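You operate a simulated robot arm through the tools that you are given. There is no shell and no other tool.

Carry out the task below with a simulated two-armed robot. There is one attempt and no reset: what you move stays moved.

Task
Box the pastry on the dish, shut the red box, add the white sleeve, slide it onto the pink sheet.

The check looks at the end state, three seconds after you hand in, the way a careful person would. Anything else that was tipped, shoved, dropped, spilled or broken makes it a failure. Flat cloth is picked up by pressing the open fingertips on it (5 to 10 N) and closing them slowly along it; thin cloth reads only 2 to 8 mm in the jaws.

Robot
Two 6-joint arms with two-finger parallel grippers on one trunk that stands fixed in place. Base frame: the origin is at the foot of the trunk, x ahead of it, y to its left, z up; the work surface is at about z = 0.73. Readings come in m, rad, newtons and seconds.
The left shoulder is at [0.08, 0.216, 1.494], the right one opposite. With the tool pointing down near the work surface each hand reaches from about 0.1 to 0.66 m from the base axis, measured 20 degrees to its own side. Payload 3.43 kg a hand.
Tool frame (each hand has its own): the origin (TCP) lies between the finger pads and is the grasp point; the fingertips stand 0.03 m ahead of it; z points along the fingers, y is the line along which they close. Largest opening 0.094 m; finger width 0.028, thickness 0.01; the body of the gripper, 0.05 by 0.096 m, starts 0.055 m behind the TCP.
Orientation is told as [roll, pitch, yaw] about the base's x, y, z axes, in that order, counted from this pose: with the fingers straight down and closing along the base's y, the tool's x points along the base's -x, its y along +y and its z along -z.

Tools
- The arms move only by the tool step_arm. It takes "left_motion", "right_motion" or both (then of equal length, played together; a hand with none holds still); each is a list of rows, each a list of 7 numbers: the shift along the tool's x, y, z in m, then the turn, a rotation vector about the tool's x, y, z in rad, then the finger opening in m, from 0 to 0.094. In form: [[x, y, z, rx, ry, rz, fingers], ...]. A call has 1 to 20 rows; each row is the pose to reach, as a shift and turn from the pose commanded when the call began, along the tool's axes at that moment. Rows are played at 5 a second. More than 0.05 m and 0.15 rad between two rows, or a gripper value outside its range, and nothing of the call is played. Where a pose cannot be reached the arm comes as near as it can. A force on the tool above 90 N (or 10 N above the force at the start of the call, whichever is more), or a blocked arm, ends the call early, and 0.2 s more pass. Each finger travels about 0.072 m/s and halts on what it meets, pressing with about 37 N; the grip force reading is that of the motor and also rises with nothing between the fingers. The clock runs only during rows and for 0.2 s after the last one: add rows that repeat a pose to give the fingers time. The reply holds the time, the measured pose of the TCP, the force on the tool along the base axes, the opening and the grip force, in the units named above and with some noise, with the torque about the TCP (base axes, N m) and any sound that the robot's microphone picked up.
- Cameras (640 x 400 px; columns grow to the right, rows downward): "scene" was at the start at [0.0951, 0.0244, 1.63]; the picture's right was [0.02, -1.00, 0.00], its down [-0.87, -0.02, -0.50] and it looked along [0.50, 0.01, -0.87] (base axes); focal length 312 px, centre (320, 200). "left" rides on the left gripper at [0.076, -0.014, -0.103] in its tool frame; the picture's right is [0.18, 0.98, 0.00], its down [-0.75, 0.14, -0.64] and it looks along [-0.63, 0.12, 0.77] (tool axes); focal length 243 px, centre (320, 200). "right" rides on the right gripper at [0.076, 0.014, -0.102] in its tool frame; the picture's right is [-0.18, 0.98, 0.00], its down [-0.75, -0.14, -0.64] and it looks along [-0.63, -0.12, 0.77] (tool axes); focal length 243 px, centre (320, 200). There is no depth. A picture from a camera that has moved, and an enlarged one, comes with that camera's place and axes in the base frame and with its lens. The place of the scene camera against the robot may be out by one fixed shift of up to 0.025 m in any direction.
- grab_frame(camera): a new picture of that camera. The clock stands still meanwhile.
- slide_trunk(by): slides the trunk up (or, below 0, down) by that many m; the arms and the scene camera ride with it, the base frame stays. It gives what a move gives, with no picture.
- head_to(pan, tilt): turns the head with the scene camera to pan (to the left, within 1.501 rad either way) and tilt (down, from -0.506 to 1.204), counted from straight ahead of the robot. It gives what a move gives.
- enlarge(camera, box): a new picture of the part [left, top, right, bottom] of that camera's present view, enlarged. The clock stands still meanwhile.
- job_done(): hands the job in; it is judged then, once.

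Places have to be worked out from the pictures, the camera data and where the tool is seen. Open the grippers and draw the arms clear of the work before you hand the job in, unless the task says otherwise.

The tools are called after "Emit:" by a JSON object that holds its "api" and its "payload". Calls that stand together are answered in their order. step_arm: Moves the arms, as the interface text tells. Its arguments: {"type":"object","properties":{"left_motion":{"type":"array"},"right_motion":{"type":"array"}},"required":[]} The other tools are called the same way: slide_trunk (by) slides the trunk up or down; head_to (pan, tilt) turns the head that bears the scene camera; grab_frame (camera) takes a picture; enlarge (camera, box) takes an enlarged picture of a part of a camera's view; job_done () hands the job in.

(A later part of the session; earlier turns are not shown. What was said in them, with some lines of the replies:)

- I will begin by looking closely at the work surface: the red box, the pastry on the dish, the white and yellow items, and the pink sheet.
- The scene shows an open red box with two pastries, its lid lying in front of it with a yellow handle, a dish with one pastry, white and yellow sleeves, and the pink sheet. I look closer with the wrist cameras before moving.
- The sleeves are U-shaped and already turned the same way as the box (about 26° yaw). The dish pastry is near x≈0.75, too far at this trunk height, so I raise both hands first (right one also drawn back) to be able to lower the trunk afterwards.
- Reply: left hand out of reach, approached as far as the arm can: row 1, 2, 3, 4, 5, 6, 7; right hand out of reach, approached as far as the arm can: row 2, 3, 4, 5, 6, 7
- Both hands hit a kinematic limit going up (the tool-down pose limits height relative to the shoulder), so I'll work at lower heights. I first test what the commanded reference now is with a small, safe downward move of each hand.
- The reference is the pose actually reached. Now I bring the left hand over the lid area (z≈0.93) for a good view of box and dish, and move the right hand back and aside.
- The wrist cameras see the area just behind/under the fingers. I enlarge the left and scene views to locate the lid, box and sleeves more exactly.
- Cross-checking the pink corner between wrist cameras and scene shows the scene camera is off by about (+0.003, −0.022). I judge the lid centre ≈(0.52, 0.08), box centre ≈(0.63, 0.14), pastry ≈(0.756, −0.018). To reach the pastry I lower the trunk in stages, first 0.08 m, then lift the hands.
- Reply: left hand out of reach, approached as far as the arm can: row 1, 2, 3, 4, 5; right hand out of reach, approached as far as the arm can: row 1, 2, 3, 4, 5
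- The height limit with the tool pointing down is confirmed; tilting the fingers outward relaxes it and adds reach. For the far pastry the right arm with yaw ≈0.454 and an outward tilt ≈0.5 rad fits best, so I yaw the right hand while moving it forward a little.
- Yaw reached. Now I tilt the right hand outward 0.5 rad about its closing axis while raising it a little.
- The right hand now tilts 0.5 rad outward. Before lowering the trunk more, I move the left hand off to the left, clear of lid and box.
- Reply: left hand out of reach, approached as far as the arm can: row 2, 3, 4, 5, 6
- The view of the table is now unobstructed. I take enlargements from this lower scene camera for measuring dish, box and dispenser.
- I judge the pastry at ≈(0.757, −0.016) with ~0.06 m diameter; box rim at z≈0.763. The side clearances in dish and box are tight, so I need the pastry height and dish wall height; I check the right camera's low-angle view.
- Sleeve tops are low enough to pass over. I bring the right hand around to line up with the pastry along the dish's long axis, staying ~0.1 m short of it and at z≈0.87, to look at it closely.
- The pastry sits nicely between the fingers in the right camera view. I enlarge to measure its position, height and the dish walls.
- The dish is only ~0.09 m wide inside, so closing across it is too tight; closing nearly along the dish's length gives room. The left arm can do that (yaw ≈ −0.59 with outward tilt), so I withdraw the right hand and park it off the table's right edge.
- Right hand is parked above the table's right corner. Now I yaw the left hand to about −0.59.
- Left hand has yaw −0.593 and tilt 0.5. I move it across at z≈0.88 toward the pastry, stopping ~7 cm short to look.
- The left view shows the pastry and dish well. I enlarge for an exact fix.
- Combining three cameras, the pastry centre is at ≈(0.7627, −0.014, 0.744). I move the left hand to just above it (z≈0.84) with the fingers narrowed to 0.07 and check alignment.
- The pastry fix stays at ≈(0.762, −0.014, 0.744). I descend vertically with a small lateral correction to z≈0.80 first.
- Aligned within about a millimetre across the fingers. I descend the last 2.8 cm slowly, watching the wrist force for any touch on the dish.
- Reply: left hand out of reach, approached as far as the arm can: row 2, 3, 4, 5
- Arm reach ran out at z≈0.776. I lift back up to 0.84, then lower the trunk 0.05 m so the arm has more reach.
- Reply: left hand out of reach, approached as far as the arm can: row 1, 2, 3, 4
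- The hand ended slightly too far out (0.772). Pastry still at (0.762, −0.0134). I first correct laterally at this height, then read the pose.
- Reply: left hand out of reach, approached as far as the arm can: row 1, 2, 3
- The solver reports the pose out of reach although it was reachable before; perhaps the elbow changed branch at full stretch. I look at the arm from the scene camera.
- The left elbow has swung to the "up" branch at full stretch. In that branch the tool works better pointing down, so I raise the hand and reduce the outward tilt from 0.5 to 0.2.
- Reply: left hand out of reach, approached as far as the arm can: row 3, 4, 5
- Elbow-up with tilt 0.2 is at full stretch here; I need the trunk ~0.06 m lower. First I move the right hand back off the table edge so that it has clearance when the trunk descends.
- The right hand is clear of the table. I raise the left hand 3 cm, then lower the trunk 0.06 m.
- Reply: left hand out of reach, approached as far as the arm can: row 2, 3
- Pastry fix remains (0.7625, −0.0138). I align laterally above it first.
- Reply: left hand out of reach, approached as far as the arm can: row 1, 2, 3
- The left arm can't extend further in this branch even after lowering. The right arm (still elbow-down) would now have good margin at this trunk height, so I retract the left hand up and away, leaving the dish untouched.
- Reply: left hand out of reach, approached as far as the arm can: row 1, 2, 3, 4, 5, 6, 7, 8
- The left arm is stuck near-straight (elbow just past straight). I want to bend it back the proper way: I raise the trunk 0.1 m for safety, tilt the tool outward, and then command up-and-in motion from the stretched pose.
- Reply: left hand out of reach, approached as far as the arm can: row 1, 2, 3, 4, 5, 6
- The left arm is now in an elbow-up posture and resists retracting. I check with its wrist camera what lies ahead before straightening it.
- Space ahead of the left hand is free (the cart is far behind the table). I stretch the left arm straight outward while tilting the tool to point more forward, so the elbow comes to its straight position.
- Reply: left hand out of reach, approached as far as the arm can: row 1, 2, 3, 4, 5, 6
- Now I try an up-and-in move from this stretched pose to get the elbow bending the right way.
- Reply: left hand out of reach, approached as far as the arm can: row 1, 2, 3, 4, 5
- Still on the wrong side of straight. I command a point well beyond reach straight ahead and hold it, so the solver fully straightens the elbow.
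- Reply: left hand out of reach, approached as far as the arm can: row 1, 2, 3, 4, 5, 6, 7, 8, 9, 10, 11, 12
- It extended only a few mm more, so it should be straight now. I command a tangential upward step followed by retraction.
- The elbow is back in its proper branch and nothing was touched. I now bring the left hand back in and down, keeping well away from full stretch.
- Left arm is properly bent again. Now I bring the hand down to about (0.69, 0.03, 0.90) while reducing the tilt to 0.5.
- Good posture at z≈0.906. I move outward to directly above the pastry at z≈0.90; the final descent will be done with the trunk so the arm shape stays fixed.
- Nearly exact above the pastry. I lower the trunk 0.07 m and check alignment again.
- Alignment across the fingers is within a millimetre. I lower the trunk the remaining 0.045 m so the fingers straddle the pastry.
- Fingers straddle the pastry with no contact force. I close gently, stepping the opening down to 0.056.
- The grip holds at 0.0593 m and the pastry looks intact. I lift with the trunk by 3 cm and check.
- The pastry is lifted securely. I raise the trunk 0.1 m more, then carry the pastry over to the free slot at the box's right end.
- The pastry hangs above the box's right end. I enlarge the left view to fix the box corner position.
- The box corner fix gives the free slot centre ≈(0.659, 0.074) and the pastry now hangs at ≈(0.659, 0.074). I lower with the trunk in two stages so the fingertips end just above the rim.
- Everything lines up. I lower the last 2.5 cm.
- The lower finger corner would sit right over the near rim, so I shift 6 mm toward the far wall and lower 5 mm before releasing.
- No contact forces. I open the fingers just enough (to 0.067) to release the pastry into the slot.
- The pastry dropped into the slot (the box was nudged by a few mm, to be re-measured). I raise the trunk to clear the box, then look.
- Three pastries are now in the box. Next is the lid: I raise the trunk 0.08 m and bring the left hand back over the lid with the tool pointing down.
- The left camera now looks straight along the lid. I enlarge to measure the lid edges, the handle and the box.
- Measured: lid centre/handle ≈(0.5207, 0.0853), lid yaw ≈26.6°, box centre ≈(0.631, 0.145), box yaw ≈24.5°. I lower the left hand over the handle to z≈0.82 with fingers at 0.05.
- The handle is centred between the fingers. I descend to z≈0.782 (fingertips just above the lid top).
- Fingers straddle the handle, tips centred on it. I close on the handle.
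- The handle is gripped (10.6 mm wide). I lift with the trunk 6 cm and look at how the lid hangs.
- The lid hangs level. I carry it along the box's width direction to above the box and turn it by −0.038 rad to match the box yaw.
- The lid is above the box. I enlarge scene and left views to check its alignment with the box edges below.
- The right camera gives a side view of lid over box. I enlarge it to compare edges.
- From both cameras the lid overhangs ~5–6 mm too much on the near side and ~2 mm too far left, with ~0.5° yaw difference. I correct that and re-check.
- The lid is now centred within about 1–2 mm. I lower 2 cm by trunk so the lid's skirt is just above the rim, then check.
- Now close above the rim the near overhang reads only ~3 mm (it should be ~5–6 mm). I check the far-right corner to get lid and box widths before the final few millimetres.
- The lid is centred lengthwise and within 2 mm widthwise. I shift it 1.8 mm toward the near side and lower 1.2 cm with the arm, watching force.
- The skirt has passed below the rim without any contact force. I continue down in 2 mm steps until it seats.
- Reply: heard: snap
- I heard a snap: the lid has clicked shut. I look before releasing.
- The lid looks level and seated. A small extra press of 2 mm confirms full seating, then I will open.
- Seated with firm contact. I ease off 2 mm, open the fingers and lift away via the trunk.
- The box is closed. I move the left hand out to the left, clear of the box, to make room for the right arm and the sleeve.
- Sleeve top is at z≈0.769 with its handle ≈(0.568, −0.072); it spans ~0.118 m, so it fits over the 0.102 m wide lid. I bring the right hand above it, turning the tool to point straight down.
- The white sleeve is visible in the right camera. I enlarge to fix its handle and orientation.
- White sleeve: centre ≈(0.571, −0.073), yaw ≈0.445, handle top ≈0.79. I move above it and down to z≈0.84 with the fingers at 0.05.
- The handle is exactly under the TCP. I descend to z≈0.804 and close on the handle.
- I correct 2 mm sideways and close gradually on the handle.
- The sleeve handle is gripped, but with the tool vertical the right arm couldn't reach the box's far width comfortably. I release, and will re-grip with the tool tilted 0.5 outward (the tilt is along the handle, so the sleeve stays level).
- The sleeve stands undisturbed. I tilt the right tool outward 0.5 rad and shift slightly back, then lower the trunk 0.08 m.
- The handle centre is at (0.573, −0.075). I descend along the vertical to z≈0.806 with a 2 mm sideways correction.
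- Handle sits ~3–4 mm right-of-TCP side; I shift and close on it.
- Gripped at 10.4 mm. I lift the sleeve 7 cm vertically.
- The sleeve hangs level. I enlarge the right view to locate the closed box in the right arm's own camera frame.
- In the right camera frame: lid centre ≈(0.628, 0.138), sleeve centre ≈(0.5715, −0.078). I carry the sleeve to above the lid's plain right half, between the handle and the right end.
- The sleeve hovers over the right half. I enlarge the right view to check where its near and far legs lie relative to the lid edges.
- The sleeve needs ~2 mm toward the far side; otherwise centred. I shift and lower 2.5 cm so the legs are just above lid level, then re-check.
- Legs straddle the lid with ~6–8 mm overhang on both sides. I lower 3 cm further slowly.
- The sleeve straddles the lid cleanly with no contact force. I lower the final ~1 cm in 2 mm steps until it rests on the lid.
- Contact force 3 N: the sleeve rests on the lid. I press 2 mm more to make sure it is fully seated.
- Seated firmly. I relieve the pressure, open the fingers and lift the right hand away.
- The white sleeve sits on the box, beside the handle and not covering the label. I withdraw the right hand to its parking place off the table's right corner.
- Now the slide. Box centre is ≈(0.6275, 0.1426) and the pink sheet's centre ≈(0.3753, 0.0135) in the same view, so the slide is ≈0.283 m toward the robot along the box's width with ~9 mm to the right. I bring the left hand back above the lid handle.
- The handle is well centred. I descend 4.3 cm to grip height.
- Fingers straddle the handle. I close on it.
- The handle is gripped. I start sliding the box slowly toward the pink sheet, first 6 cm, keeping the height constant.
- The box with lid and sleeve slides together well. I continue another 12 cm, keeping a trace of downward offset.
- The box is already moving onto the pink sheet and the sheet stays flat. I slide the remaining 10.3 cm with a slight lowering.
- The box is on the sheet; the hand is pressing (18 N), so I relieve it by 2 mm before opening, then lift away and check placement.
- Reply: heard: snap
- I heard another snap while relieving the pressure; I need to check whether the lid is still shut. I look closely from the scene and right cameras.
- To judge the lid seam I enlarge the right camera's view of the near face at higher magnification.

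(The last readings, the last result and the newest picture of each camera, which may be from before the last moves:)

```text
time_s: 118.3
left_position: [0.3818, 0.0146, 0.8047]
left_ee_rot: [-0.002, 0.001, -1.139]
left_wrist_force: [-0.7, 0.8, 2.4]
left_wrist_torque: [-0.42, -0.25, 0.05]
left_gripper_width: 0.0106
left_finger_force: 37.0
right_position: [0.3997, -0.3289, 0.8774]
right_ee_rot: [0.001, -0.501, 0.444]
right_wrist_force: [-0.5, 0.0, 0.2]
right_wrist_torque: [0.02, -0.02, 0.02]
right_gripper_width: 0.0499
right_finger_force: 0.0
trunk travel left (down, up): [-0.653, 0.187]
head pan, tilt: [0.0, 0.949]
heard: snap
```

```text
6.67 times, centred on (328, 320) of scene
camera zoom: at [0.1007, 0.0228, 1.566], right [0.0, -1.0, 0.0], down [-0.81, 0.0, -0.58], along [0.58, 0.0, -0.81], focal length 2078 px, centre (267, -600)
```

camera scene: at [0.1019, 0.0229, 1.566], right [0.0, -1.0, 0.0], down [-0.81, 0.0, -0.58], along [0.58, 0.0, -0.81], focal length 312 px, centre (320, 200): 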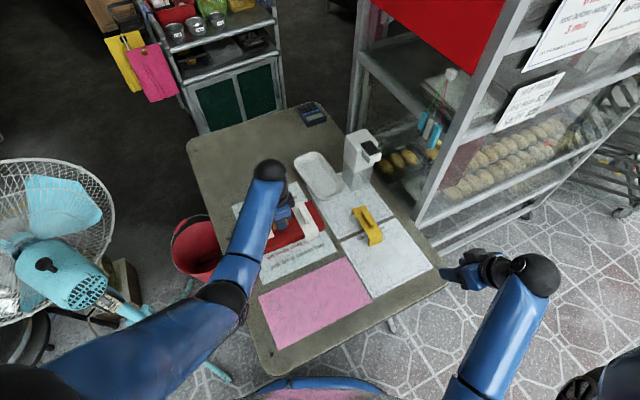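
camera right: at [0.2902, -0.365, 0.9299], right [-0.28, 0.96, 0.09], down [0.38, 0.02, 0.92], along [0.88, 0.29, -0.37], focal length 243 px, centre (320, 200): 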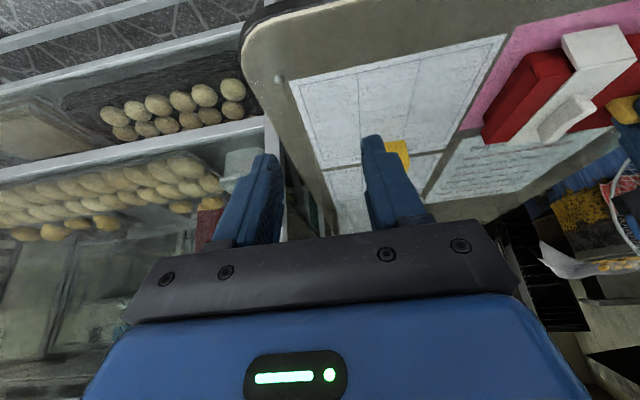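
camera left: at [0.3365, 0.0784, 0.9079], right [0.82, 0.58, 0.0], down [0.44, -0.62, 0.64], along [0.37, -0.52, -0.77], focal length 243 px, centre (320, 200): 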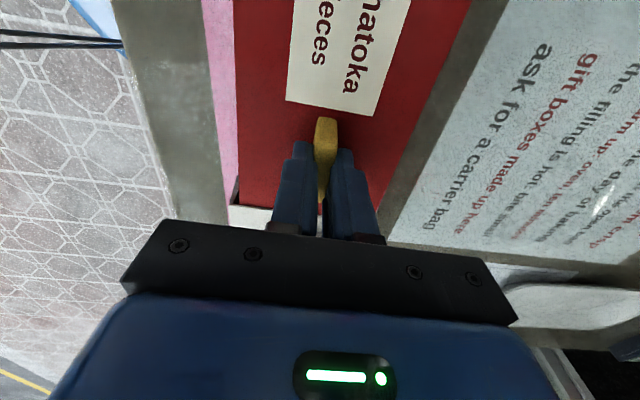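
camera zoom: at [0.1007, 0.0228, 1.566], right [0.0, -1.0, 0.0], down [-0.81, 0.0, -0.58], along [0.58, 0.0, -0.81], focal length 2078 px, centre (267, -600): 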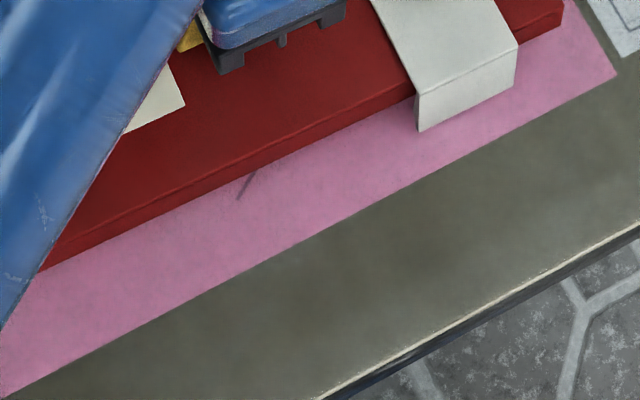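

The handle height equals that at first closing, so the lid is probably seated, but I verify by pressing down again gently and listening.

Emit:
{"api": "step_arm", "payload": {"left_motion": [[0, 0, 0.0007, 0, 0, 0, 0.007], [0, 0, 0.0014, 0, 0, 0, 0.007], [0, 0, 0.0014, 0, 0, 0, 0.007]]}}

```text
time_s: 119.1
left_position: [0.3808, 0.0144, 0.8037]
left_ee_rot: [-0.001, -0.001, -1.139]
left_wrist_force: [-0.3, 0.0, 4.3]
left_wrist_torque: [0.23, 0.12, -0.04]
left_gripper_width: 0.0108
left_finger_force: 36.9
right_position: [0.3998, -0.3287, 0.8783]
right_ee_rot: [0.0, -0.501, 0.445]
right_wrist_force: [0.0, 1.0, 0.7]
right_wrist_torque: [0.01, 0.0, -0.04]
right_gripper_width: 0.05
right_finger_force: 0.1
trunk travel left (down, up): [-0.653, 0.187]
head pan, tilt: [0.0, 0.949]
```

No further snap; the load just rises. I open the fingers slowly, lift away and inspect.

Emit:
{"api": "step_arm", "payload": {"left_motion": [[0, 0, -0.0006, 0, 0, 0, 0.01], [0, 0, -0.0006, 0, 0, 0, 0.016], [0, 0, -0.0006, 0, 0, 0, 0.024], [0, 0, -0.0006, 0, 0, 0, 0.034], [0, 0, -0.0006, 0, 0, 0, 0.045], [0, 0, -0.0006, 0, 0, 0, 0.05], [0, 0, -0.012, 0, 0, 0, 0.05], [0, 0, -0.03, 0, 0, 0, 0.05], [0, 0, -0.05, 0, 0, 0, 0.05], [0, 0, -0.07, 0, 0, 0, 0.05]]}}

Emit:
{"api": "grab_frame", "payload": {"camera": "left"}}

Emit:
{"api": "enlarge", "payload": {"camera": "right", "box": [400, 0, 640, 150]}}

Emit:
{"api": "enlarge", "payload": {"camera": "scene", "box": [250, 250, 378, 330]}}

```text
time_s: 121.3
left_position: [0.384, 0.0139, 0.8608]
left_ee_rot: [0.002, -0.002, -1.139]
left_wrist_force: [0.5, -0.5, -0.2]
left_wrist_torque: [-0.04, 0.0, -0.01]
left_gripper_width: 0.0497
left_finger_force: 0.2
left hand out of reach, approached as far as the arm can: row 10
right_position: [0.4004, -0.3291, 0.8765]
right_ee_rot: [-0.002, -0.499, 0.445]
right_wrist_force: [0.1, 0.5, -0.1]
right_wrist_torque: [0.01, 0.0, -0.02]
right_gripper_width: 0.0501
right_finger_force: 0.1
trunk travel left (down, up): [-0.653, 0.187]
head pan, tilt: [0.0, 0.949]
heard: snap
```

```text
taken
camera left: at [0.3397, 0.078, 0.9634], right [0.82, 0.58, 0.0], down [0.44, -0.62, 0.64], along [0.37, -0.52, -0.77], focal length 243 px, centre (320, 200)
```

left: 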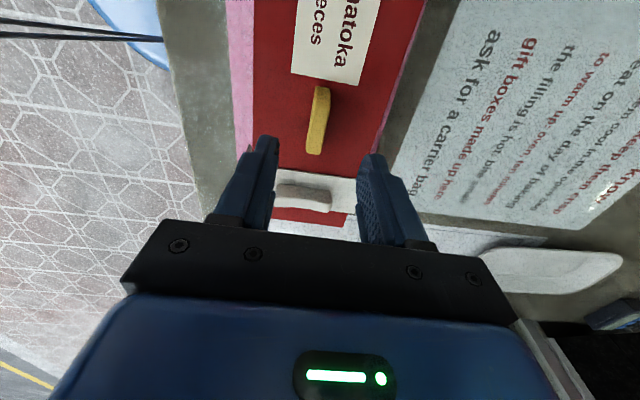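

```text
2.67 times, centred on (520, 75) of right
camera zoom: at [0.2906, -0.365, 0.9299], right [-0.28, 0.96, 0.09], down [0.38, 0.02, 0.92], along [0.88, 0.29, -0.37], focal length 647 px, centre (-213, 533)
```

zoom: 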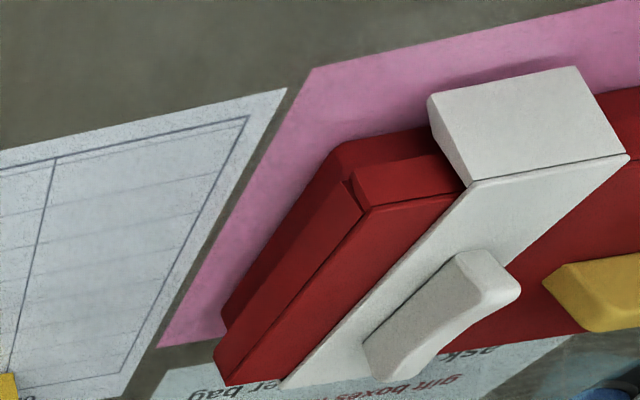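

```text
5.00 times, centred on (314, 290) of scene
camera zoom: at [0.1013, 0.0226, 1.5661], right [0.0, -1.0, 0.0], down [-0.81, 0.0, -0.58], along [0.58, 0.0, -0.81], focal length 1558 px, centre (350, -250)
```

zoom: 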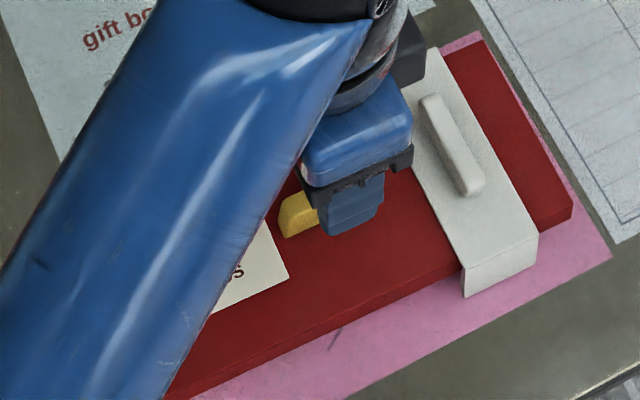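

Another snap was heard at release. I move the left hand clear to the left and inspect the lid seam closely.

Emit:
{"api": "step_arm", "payload": {"left_motion": [[0.026, 0.0192, 0, 0, 0, 0, 0.05], [0.052, 0.0385, 0, 0, 0, 0, 0.05], [0.078, 0.0577, 0, 0, 0, 0, 0.05], [0.104, 0.077, 0, 0, 0, 0, 0.05], [0.13, 0.0962, 0, 0, 0, 0, 0.05], [0.156, 0.1154, 0, 0, 0, 0, 0.05], [0.182, 0.1347, 0, 0, 0, 0, 0.05], [0.208, 0.1539, 0, 0, 0, 0, 0.05], [0.234, 0.1732, 0, 0, 0, 0, 0.05], [0.2592, 0.1924, 0, 0, 0, 0, 0.05]]}}

Emit:
{"api": "grab_frame", "payload": {"camera": "scene"}}

Emit:
{"api": "enlarge", "payload": {"camera": "scene", "box": [240, 245, 400, 345]}}

Emit:
{"api": "enlarge", "payload": {"camera": "scene", "box": [250, 290, 330, 340]}}

Emit:
{"api": "enlarge", "payload": {"camera": "scene", "box": [310, 260, 390, 310]}}

```text
time_s: 123.5
left_position: [0.4509, 0.3309, 0.8607]
left_ee_rot: [-0.001, -0.003, -1.138]
left_wrist_force: [0.6, -0.3, 0.0]
left_wrist_torque: [-0.01, 0.01, 0.02]
left_gripper_width: 0.0501
left_finger_force: 0.1
left hand out of reach, approached as far as the arm can: row 4
right_position: [0.4012, -0.3281, 0.8775]
right_ee_rot: [0.0, -0.5, 0.447]
right_wrist_force: [0.6, 0.7, -0.1]
right_wrist_torque: [-0.01, 0.03, -0.02]
right_gripper_width: 0.0501
right_finger_force: 0.1
trunk travel left (down, up): [-0.653, 0.187]
head pan, tilt: [0.0, 0.949]
```

```text
taken
camera scene: at [0.102, 0.0238, 1.566], right [0.0, -1.0, 0.0], down [-0.81, 0.0, -0.58], along [0.58, 0.0, -0.81], focal length 312 px, centre (320, 200)
```

scene: 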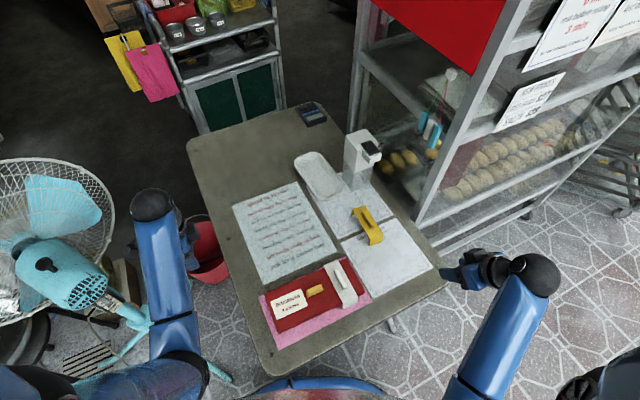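

```text
4.00 times, centred on (320, 295) of scene
camera zoom: at [0.102, 0.0238, 1.566], right [0.0, -1.0, 0.0], down [-0.81, 0.0, -0.58], along [0.58, 0.0, -0.81], focal length 1247 px, centre (320, -180)
```

zoom: 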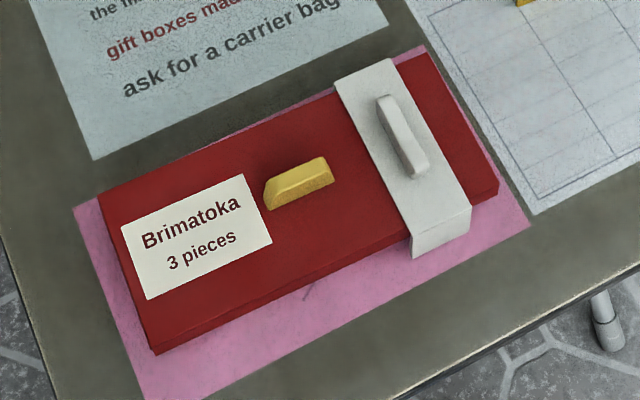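

```text
8.00 times, centred on (290, 315) of scene
camera zoom: at [0.102, 0.0238, 1.566], right [0.0, -1.0, 0.0], down [-0.81, 0.0, -0.58], along [0.58, 0.0, -0.81], focal length 2493 px, centre (560, -720)
```

zoom: 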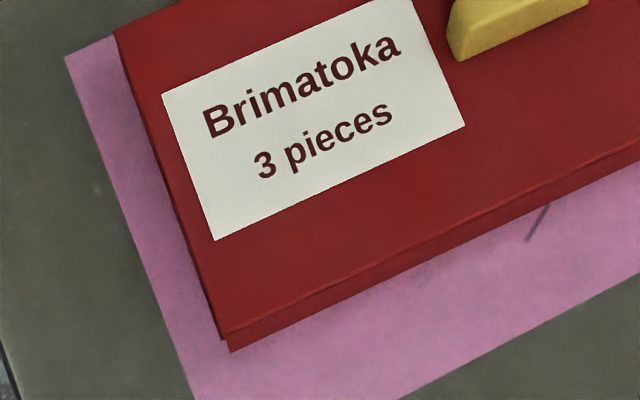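

```text
8.00 times, centred on (350, 285) of scene
camera zoom: at [0.102, 0.0238, 1.566], right [0.0, -1.0, 0.0], down [-0.81, 0.0, -0.58], along [0.58, 0.0, -0.81], focal length 2493 px, centre (80, -480)
```

zoom: 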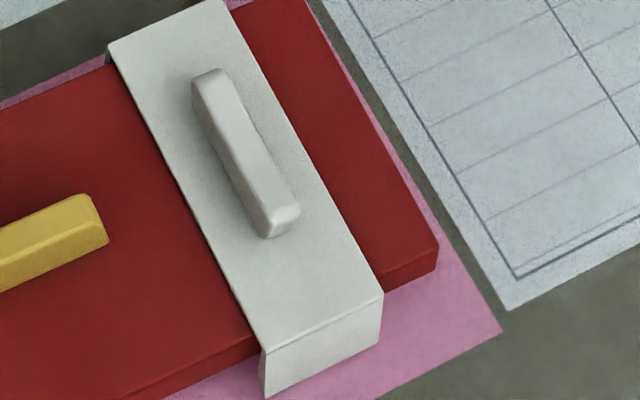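

The box lies well inside the pink sheet (centres within ~4 mm). Now I check the lid seam from the left side with the left wrist camera.

Emit:
{"api": "grab_frame", "payload": {"camera": "left"}}

Emit:
{"api": "enlarge", "payload": {"camera": "right", "box": [480, 10, 640, 110]}}

```text
taken
camera left: at [0.4066, 0.3947, 0.963], right [0.82, 0.58, 0.0], down [0.44, -0.62, 0.64], along [0.37, -0.52, -0.77], focal length 243 px, centre (320, 200)
```

left: 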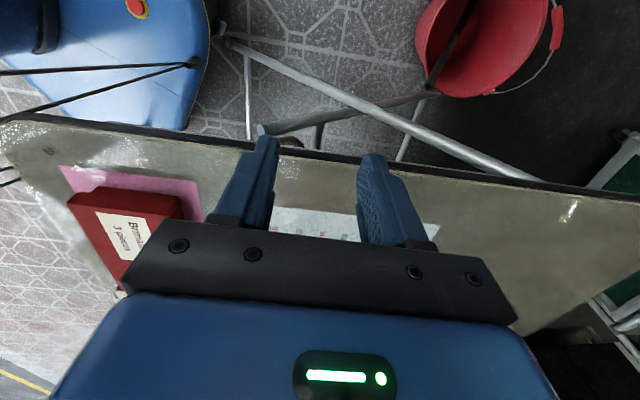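

```text
4.00 times, centred on (560, 60) of right
camera zoom: at [0.291, -0.3643, 0.9301], right [-0.28, 0.96, 0.09], down [0.38, 0.03, 0.92], along [0.88, 0.29, -0.37], focal length 970 px, centre (-640, 760)
```

zoom: 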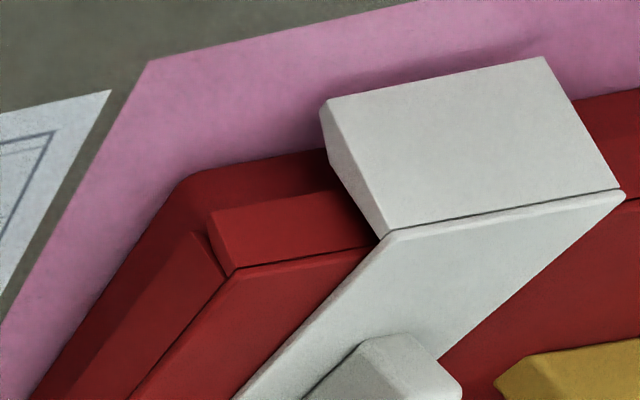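

The right end looks seated. I enlarge the left camera view of the box's left end.

Emit:
{"api": "enlarge", "payload": {"camera": "left", "box": [40, 150, 232, 270]}}

Emit:
{"api": "enlarge", "payload": {"camera": "right", "box": [590, 0, 640, 31]}}

```text
3.33 times, centred on (136, 210) of left
camera zoom: at [0.4066, 0.3947, 0.963], right [0.82, 0.58, 0.0], down [0.44, -0.62, 0.64], along [0.37, -0.52, -0.77], focal length 809 px, centre (933, 167)
```

zoom: 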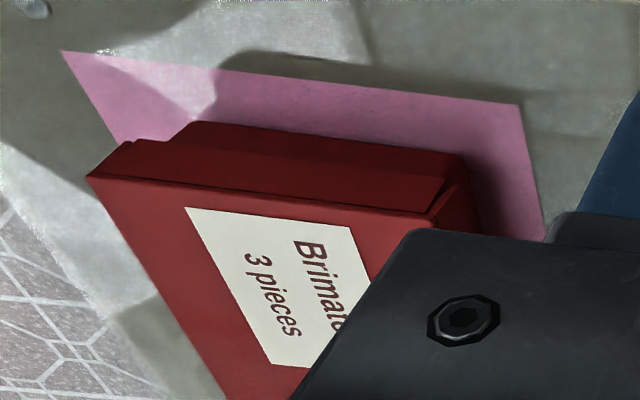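

```text
12.80 times, centred on (615, 16) of right
camera zoom: at [0.291, -0.3643, 0.9301], right [-0.28, 0.96, 0.09], down [0.38, 0.03, 0.92], along [0.88, 0.29, -0.37], focal length 3106 px, centre (-3456, 2562)
```

zoom: 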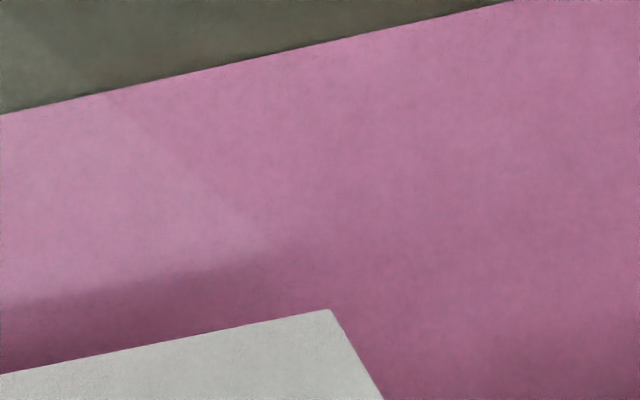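

Both ends look seated within measurement error, but to be sure the lid is latched I will press down on the handle's top with closed fingertips and listen. First I bring the closed left hand above the handle.

Emit:
{"api": "step_arm", "payload": {"left_motion": [[-0.0258, -0.0193, 0, 0, 0, 0, 0.04], [-0.0515, -0.0386, 0, 0, 0, 0, 0.03], [-0.0773, -0.058, 0, 0, 0, 0, 0.02], [-0.103, -0.0773, 0, 0, 0, 0, 0.01], [-0.1288, -0.0966, 0, 0, 0, 0, 0.0], [-0.1546, -0.1159, 0, 0, 0, 0, 0.0], [-0.1803, -0.1352, 0, 0, 0, 0, 0.0], [-0.2061, -0.1546, 0, 0, 0, 0, 0.0], [-0.2318, -0.1739, 0, 0, 0, 0, 0.0], [-0.2576, -0.1932, 0.003, 0, 0, 0, 0.0], [-0.2576, -0.1932, 0.01, 0, 0, 0, 0.0]]}}

Emit:
{"api": "enlarge", "payload": {"camera": "left", "box": [200, 60, 440, 210]}}

Emit:
{"api": "enlarge", "payload": {"camera": "scene", "box": [250, 250, 378, 330]}}

```text
time_s: 125.9
left_position: [0.385, 0.0135, 0.8502]
left_ee_rot: [0.0, 0.001, -1.138]
left_wrist_force: [0.9, -0.5, -0.6]
left_wrist_torque: [0.04, -0.02, 0.01]
left_gripper_width: 0.0002
left_finger_force: 33.0
right_position: [0.401, -0.3294, 0.8786]
right_ee_rot: [-0.001, -0.498, 0.444]
right_wrist_force: [-0.3, 0.5, -0.6]
right_wrist_torque: [0.02, 0.02, 0.01]
right_gripper_width: 0.0502
right_finger_force: 0.1
trunk travel left (down, up): [-0.653, 0.187]
head pan, tilt: [0.0, 0.949]
```

```text
2.67 times, centred on (320, 135) of left
camera zoom: at [0.34, 0.0768, 0.9542], right [0.82, 0.58, 0.0], down [0.44, -0.62, 0.64], along [0.37, -0.52, -0.77], focal length 647 px, centre (320, 373)
```

zoom: 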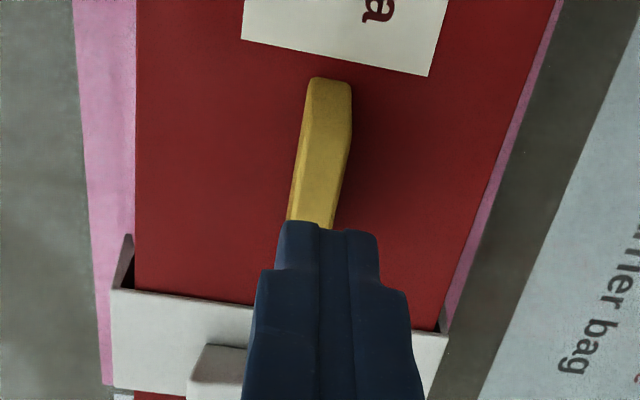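

```text
5.00 times, centred on (314, 290) of scene
camera zoom: at [0.1012, 0.0232, 1.5661], right [0.0, -1.0, 0.0], down [-0.81, 0.0, -0.58], along [0.58, 0.0, -0.81], focal length 1558 px, centre (350, -250)
```

zoom: 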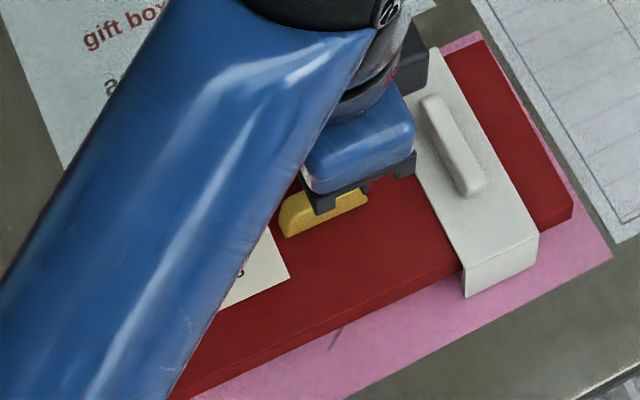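

Fingertips are over the handle. I lower 3 cm, then press in small steps.

Emit:
{"api": "step_arm", "payload": {"left_motion": [[0, 0, 0.01, 0, 0, 0, 0.0], [0, 0, 0.02, 0, 0, 0, 0.0], [0, 0, 0.027, 0, 0, 0, 0.0], [0, 0, 0.03, 0, 0, 0, 0.0], [0, 0, 0.032, 0, 0, 0, 0.0], [0, 0, 0.034, 0, 0, 0, 0.0], [0, 0, 0.036, 0, 0, 0, 0.0]]}}

```text
time_s: 127.5
left_position: [0.3848, 0.0123, 0.8244]
left_ee_rot: [0.015, -0.018, -1.136]
left_wrist_force: [-15.0, 11.7, 48.7]
left_wrist_torque: [0.81, 0.67, 0.01]
left_gripper_width: 0.0001
left_finger_force: 33.1
right_position: [0.3976, -0.3281, 0.8781]
right_ee_rot: [-0.003, -0.503, 0.445]
right_wrist_force: [0.0, 0.2, -0.2]
right_wrist_torque: [0.0, 0.03, 0.01]
right_gripper_width: 0.0499
right_finger_force: 0.0
trunk travel left (down, up): [-0.653, 0.187]
head pan, tilt: [0.0, 0.949]
stopped in row 7 (left hand): the force on the tool passed its limit at 93 N (the readings are from after the stop); the commanded pose is now the measured one
```

Contact came earlier than expected (handle is taller) and the force went too high. I lift off immediately and inspect.

Emit:
{"api": "step_arm", "payload": {"left_motion": [[0, 0, -0.003, 0, 0, 0, 0.0], [0, 0, -0.01, 0, 0, 0, 0.0], [0, 0, -0.02, 0, 0, 0, 0.0], [0, 0, -0.03, 0, 0, 0, 0.0]]}}

Emit:
{"api": "enlarge", "payload": {"camera": "left", "box": [160, 0, 480, 220]}}

Emit:
{"api": "enlarge", "payload": {"camera": "right", "box": [480, 10, 640, 110]}}

Emit:
{"api": "enlarge", "payload": {"camera": "scene", "box": [250, 250, 378, 330]}}

```text
time_s: 128.5
left_position: [0.3868, 0.0112, 0.8511]
left_ee_rot: [0.011, -0.012, -1.138]
left_wrist_force: [0.5, -0.1, 0.2]
left_wrist_torque: [0.02, 0.01, -0.04]
left_gripper_width: 0.0002
left_finger_force: 32.7
right_position: [0.4008, -0.3303, 0.8774]
right_ee_rot: [0.0, -0.498, 0.446]
right_wrist_force: [-0.7, 0.2, 0.1]
right_wrist_torque: [0.01, 0.01, 0.02]
right_gripper_width: 0.0499
right_finger_force: 0.1
trunk travel left (down, up): [-0.653, 0.187]
head pan, tilt: [0.0, 0.949]
```

```text
1.82 times, centred on (320, 110) of left
camera zoom: at [0.3409, 0.0752, 0.954], right [0.81, 0.58, 0.01], down [0.43, -0.62, 0.65], along [0.38, -0.53, -0.76], focal length 441 px, centre (320, 364)
```

zoom: 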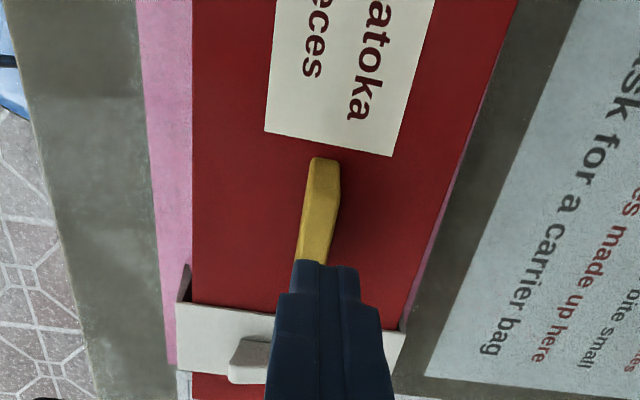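

```text
4.00 times, centred on (560, 60) of right
camera zoom: at [0.2905, -0.365, 0.9299], right [-0.28, 0.96, 0.09], down [0.38, 0.02, 0.92], along [0.88, 0.29, -0.37], focal length 970 px, centre (-640, 760)
```

zoom: 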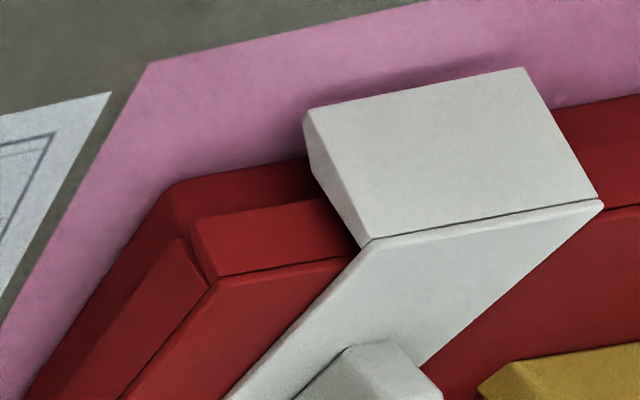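

```text
5.00 times, centred on (314, 290) of scene
camera zoom: at [0.1011, 0.0227, 1.566], right [0.0, -1.0, 0.0], down [-0.81, 0.0, -0.58], along [0.58, 0.0, -0.81], focal length 1558 px, centre (350, -250)
```

zoom: 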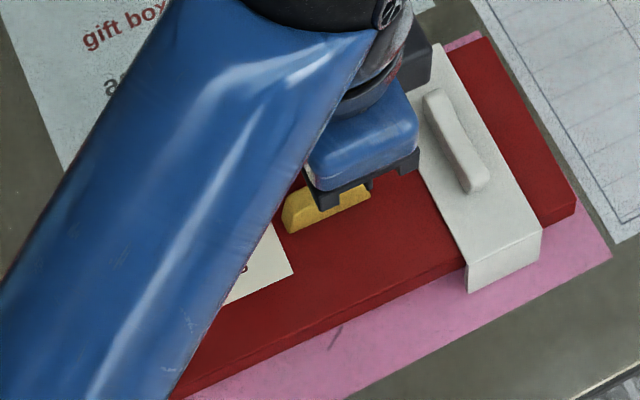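

No snap even under strong pressure, so the lid is fully shut; the box only shifted ~3–4 mm. I move the left hand away again and check the final placement.

Emit:
{"api": "step_arm", "payload": {"left_motion": [[0.026, 0.0192, -0.003, 0, 0, 0, 0.0], [0.052, 0.0385, -0.004, 0, 0, 0, 0.01], [0.078, 0.0577, -0.005, 0, 0, 0, 0.02], [0.104, 0.077, -0.006, 0, 0, 0, 0.03], [0.13, 0.0962, -0.007, 0, 0, 0, 0.04], [0.156, 0.1154, -0.008, 0, 0, 0, 0.05], [0.182, 0.1347, -0.01, 0, 0, 0, 0.05], [0.208, 0.1539, -0.01, 0, 0, 0, 0.05], [0.234, 0.1732, -0.01, 0, 0, 0, 0.05], [0.2592, 0.1924, -0.01, 0, 0, 0, 0.05]]}}

Emit:
{"api": "enlarge", "payload": {"camera": "scene", "box": [240, 245, 400, 345]}}

Emit:
{"api": "enlarge", "payload": {"camera": "left", "box": [40, 150, 232, 270]}}

Emit:
{"api": "grab_frame", "payload": {"camera": "scene"}}

```text
time_s: 130.7
left_position: [0.4513, 0.3293, 0.8595]
left_ee_rot: [0.011, -0.012, -1.139]
left_wrist_force: [-0.3, 0.9, 0.5]
left_wrist_torque: [-0.02, -0.02, 0.0]
left_gripper_width: 0.0502
left_finger_force: 0.0
right_position: [0.4021, -0.3282, 0.8768]
right_ee_rot: [-0.001, -0.499, 0.446]
right_wrist_force: [1.7, -0.5, 0.7]
right_wrist_torque: [0.01, -0.01, -0.04]
right_gripper_width: 0.0501
right_finger_force: 0.1
trunk travel left (down, up): [-0.653, 0.187]
head pan, tilt: [0.0, 0.949]
```

```text
4.00 times, centred on (320, 295) of scene
camera zoom: at [0.1018, 0.0238, 1.5661], right [0.0, -1.0, 0.0], down [-0.81, 0.0, -0.58], along [0.58, 0.0, -0.81], focal length 1247 px, centre (320, -180)
```

zoom: 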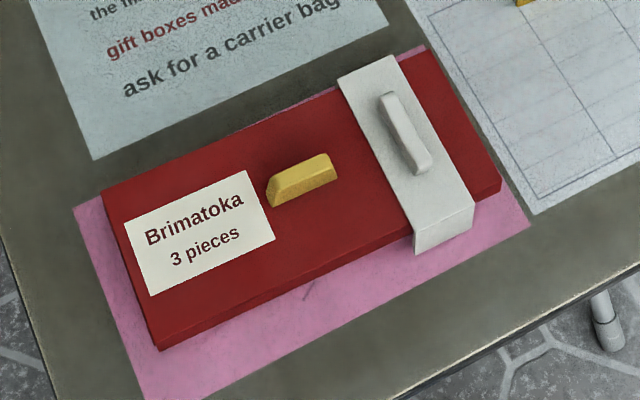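

```text
3.33 times, centred on (136, 210) of left
camera zoom: at [0.4051, 0.3941, 0.963], right [0.81, 0.58, 0.01], down [0.43, -0.62, 0.65], along [0.38, -0.53, -0.76], focal length 809 px, centre (933, 167)
```

zoom: 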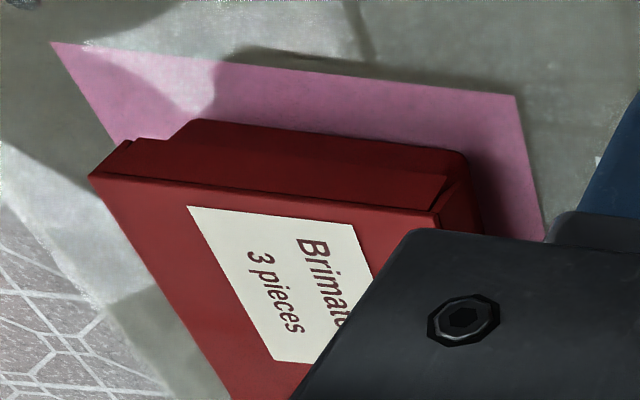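

```text
taken
camera scene: at [0.1018, 0.0238, 1.5661], right [0.0, -1.0, 0.0], down [-0.81, 0.0, -0.58], along [0.58, 0.0, -0.81], focal length 312 px, centre (320, 200)
```

scene: 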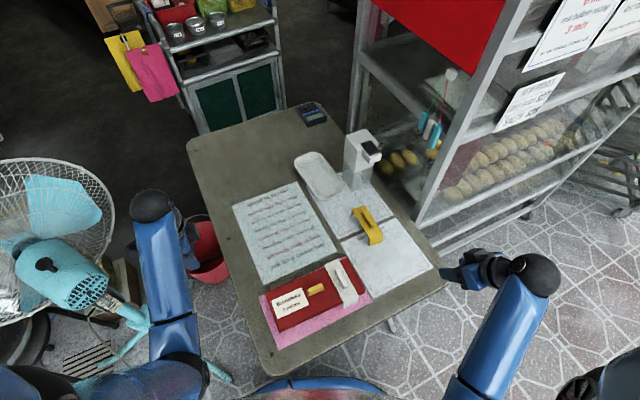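

The box rests level, shut and sleeved, fully within the pink sheet; other objects look undisturbed. I raise the trunk and draw both hands farther from the work, opening the grippers.

Emit:
{"api": "slide_trunk", "payload": {"by": 0.1}}

Emit:
{"api": "step_arm", "payload": {"left_motion": [[0.01, 0, 0, 0, 0, 0, 0.06], [0.02, 0, 0, 0, 0, 0, 0.075], [0.03, 0, 0, 0, 0, 0, 0.09], [0.04, 0, 0, 0, 0, 0, 0.094], [0.04, 0, 0, 0, 0, 0, 0.094]], "right_motion": [[0.02, -0.008, -0.011, 0, 0, 0, 0.06], [0.04, -0.016, -0.022, 0, 0, 0, 0.075], [0.06, -0.024, -0.033, 0, 0, 0, 0.09], [0.075, -0.03, -0.041, 0, 0, 0, 0.094], [0.075, -0.03, -0.041, 0, 0, 0, 0.094]]}}

Emit:
{"api": "grab_frame", "payload": {"camera": "scene"}}

Emit:
{"api": "enlarge", "payload": {"camera": "scene", "box": [220, 170, 412, 290]}}

Emit:
{"api": "enlarge", "payload": {"camera": "right", "box": [440, 20, 640, 145]}}

```text
time_s: 132.1
left_position: [0.451, 0.328, 0.9609]
left_ee_rot: [0.011, -0.013, -1.139]
left_wrist_force: [0.4, 0.0, -0.2]
left_wrist_torque: [0.0, -0.02, 0.01]
left_gripper_width: 0.0501
left_finger_force: 0.1
right_position: [0.4015, -0.328, 0.9769]
right_ee_rot: [0.001, -0.498, 0.445]
right_wrist_force: [0.7, -0.2, 0.1]
right_wrist_torque: [0.0, 0.0, 0.0]
right_gripper_width: 0.0501
right_finger_force: 0.1
trunk travel left (down, up): [-0.753, 0.087]
head pan, tilt: [0.0, 0.949]
```

```text
time_s: 133.2
left_position: [0.4347, 0.3665, 0.9618]
left_ee_rot: [0.01, -0.013, -1.139]
left_wrist_force: [-0.8, -0.1, 0.0]
left_wrist_torque: [0.02, 0.0, 0.01]
left_gripper_width: 0.0939
left_finger_force: 0.0
right_position: [0.3377, -0.3938, 0.9769]
right_ee_rot: [0.001, -0.5, 0.445]
right_wrist_force: [-0.4, -0.2, -0.3]
right_wrist_torque: [-0.03, 0.06, -0.02]
right_gripper_width: 0.0939
right_finger_force: 0.0
trunk travel left (down, up): [-0.753, 0.087]
head pan, tilt: [0.0, 0.949]
```

```text
taken
camera scene: at [0.1013, 0.0228, 1.6661], right [0.0, -1.0, 0.0], down [-0.81, 0.0, -0.58], along [0.58, 0.0, -0.81], focal length 312 px, centre (320, 200)
```

scene: 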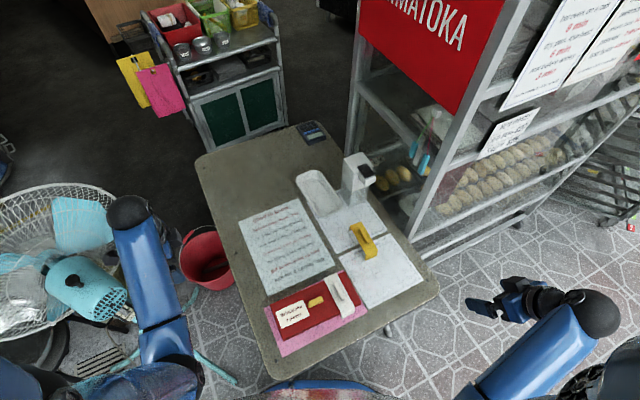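

```text
3.33 times, centred on (316, 230) of scene
camera zoom: at [0.1013, 0.0228, 1.6661], right [0.0, -1.0, 0.0], down [-0.81, 0.0, -0.58], along [0.58, 0.0, -0.81], focal length 1039 px, centre (333, 100)
```

zoom: 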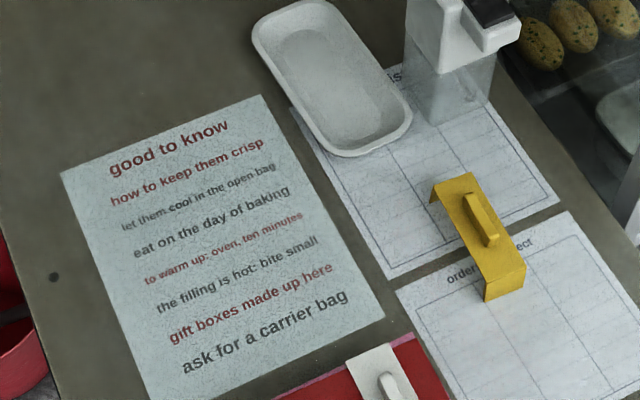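

```text
3.20 times, centred on (540, 82) of right
camera zoom: at [0.2272, -0.4296, 1.0291], right [-0.28, 0.96, 0.09], down [0.38, 0.02, 0.92], along [0.88, 0.29, -0.37], focal length 776 px, centre (-384, 576)
```

zoom: 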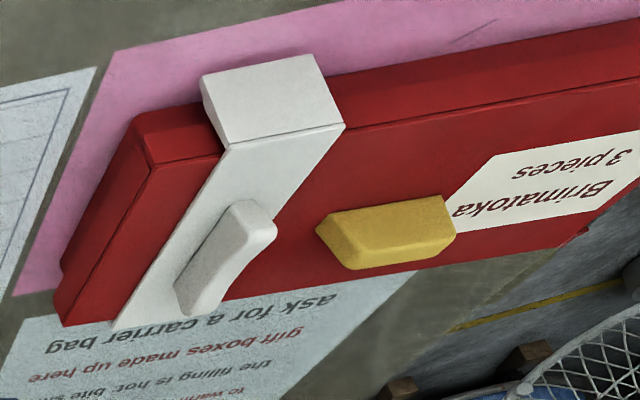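

Final view: three pastries are boxed, the lid is level and shut, the white sleeve is on, the box lies within the pink sheet, and the dish, dispenser and yellow sleeve are where they were. Both grippers are open and clear, so I hand the job in.

Emit:
{"api": "job_done", "payload": {}}

```text
The job is handed in.
```

The job is handed in. The third pastry is in the red box, the lid is shut, the white sleeve is over the lid beside its handle, and the box sits fully inside the pink sheet.

- **Lid:** I heard it snap when it first closed. Two more snaps came at the end of the slide, one as I eased off the pressure and one as I let go of the handle. Pressing on the handle afterwards gave no further snap, and in the last pictures the lid looks level and seated.
- **Hard press on the handle:** that press went further than I intended, because the handle stands taller than I had judged. The force reached 93 N before the arm stopped. The box moved about 4 mm, and I saw no damage.
- **Placement:** the box lies roughly 6 mm toward the far side of the sheet's centre, with about 2 cm of sheet showing beyond it.
- **Pastry:** I let it drop about 2 cm into its slot, because the fingers could not fit between it and the box walls. The box was nudged a few millimetres at that point.
- **Everything else:** the dish, dispenser, yellow sleeve and printed sheets look unmoved in the last pictures. Both grippers are open and the arms are clear of the table.
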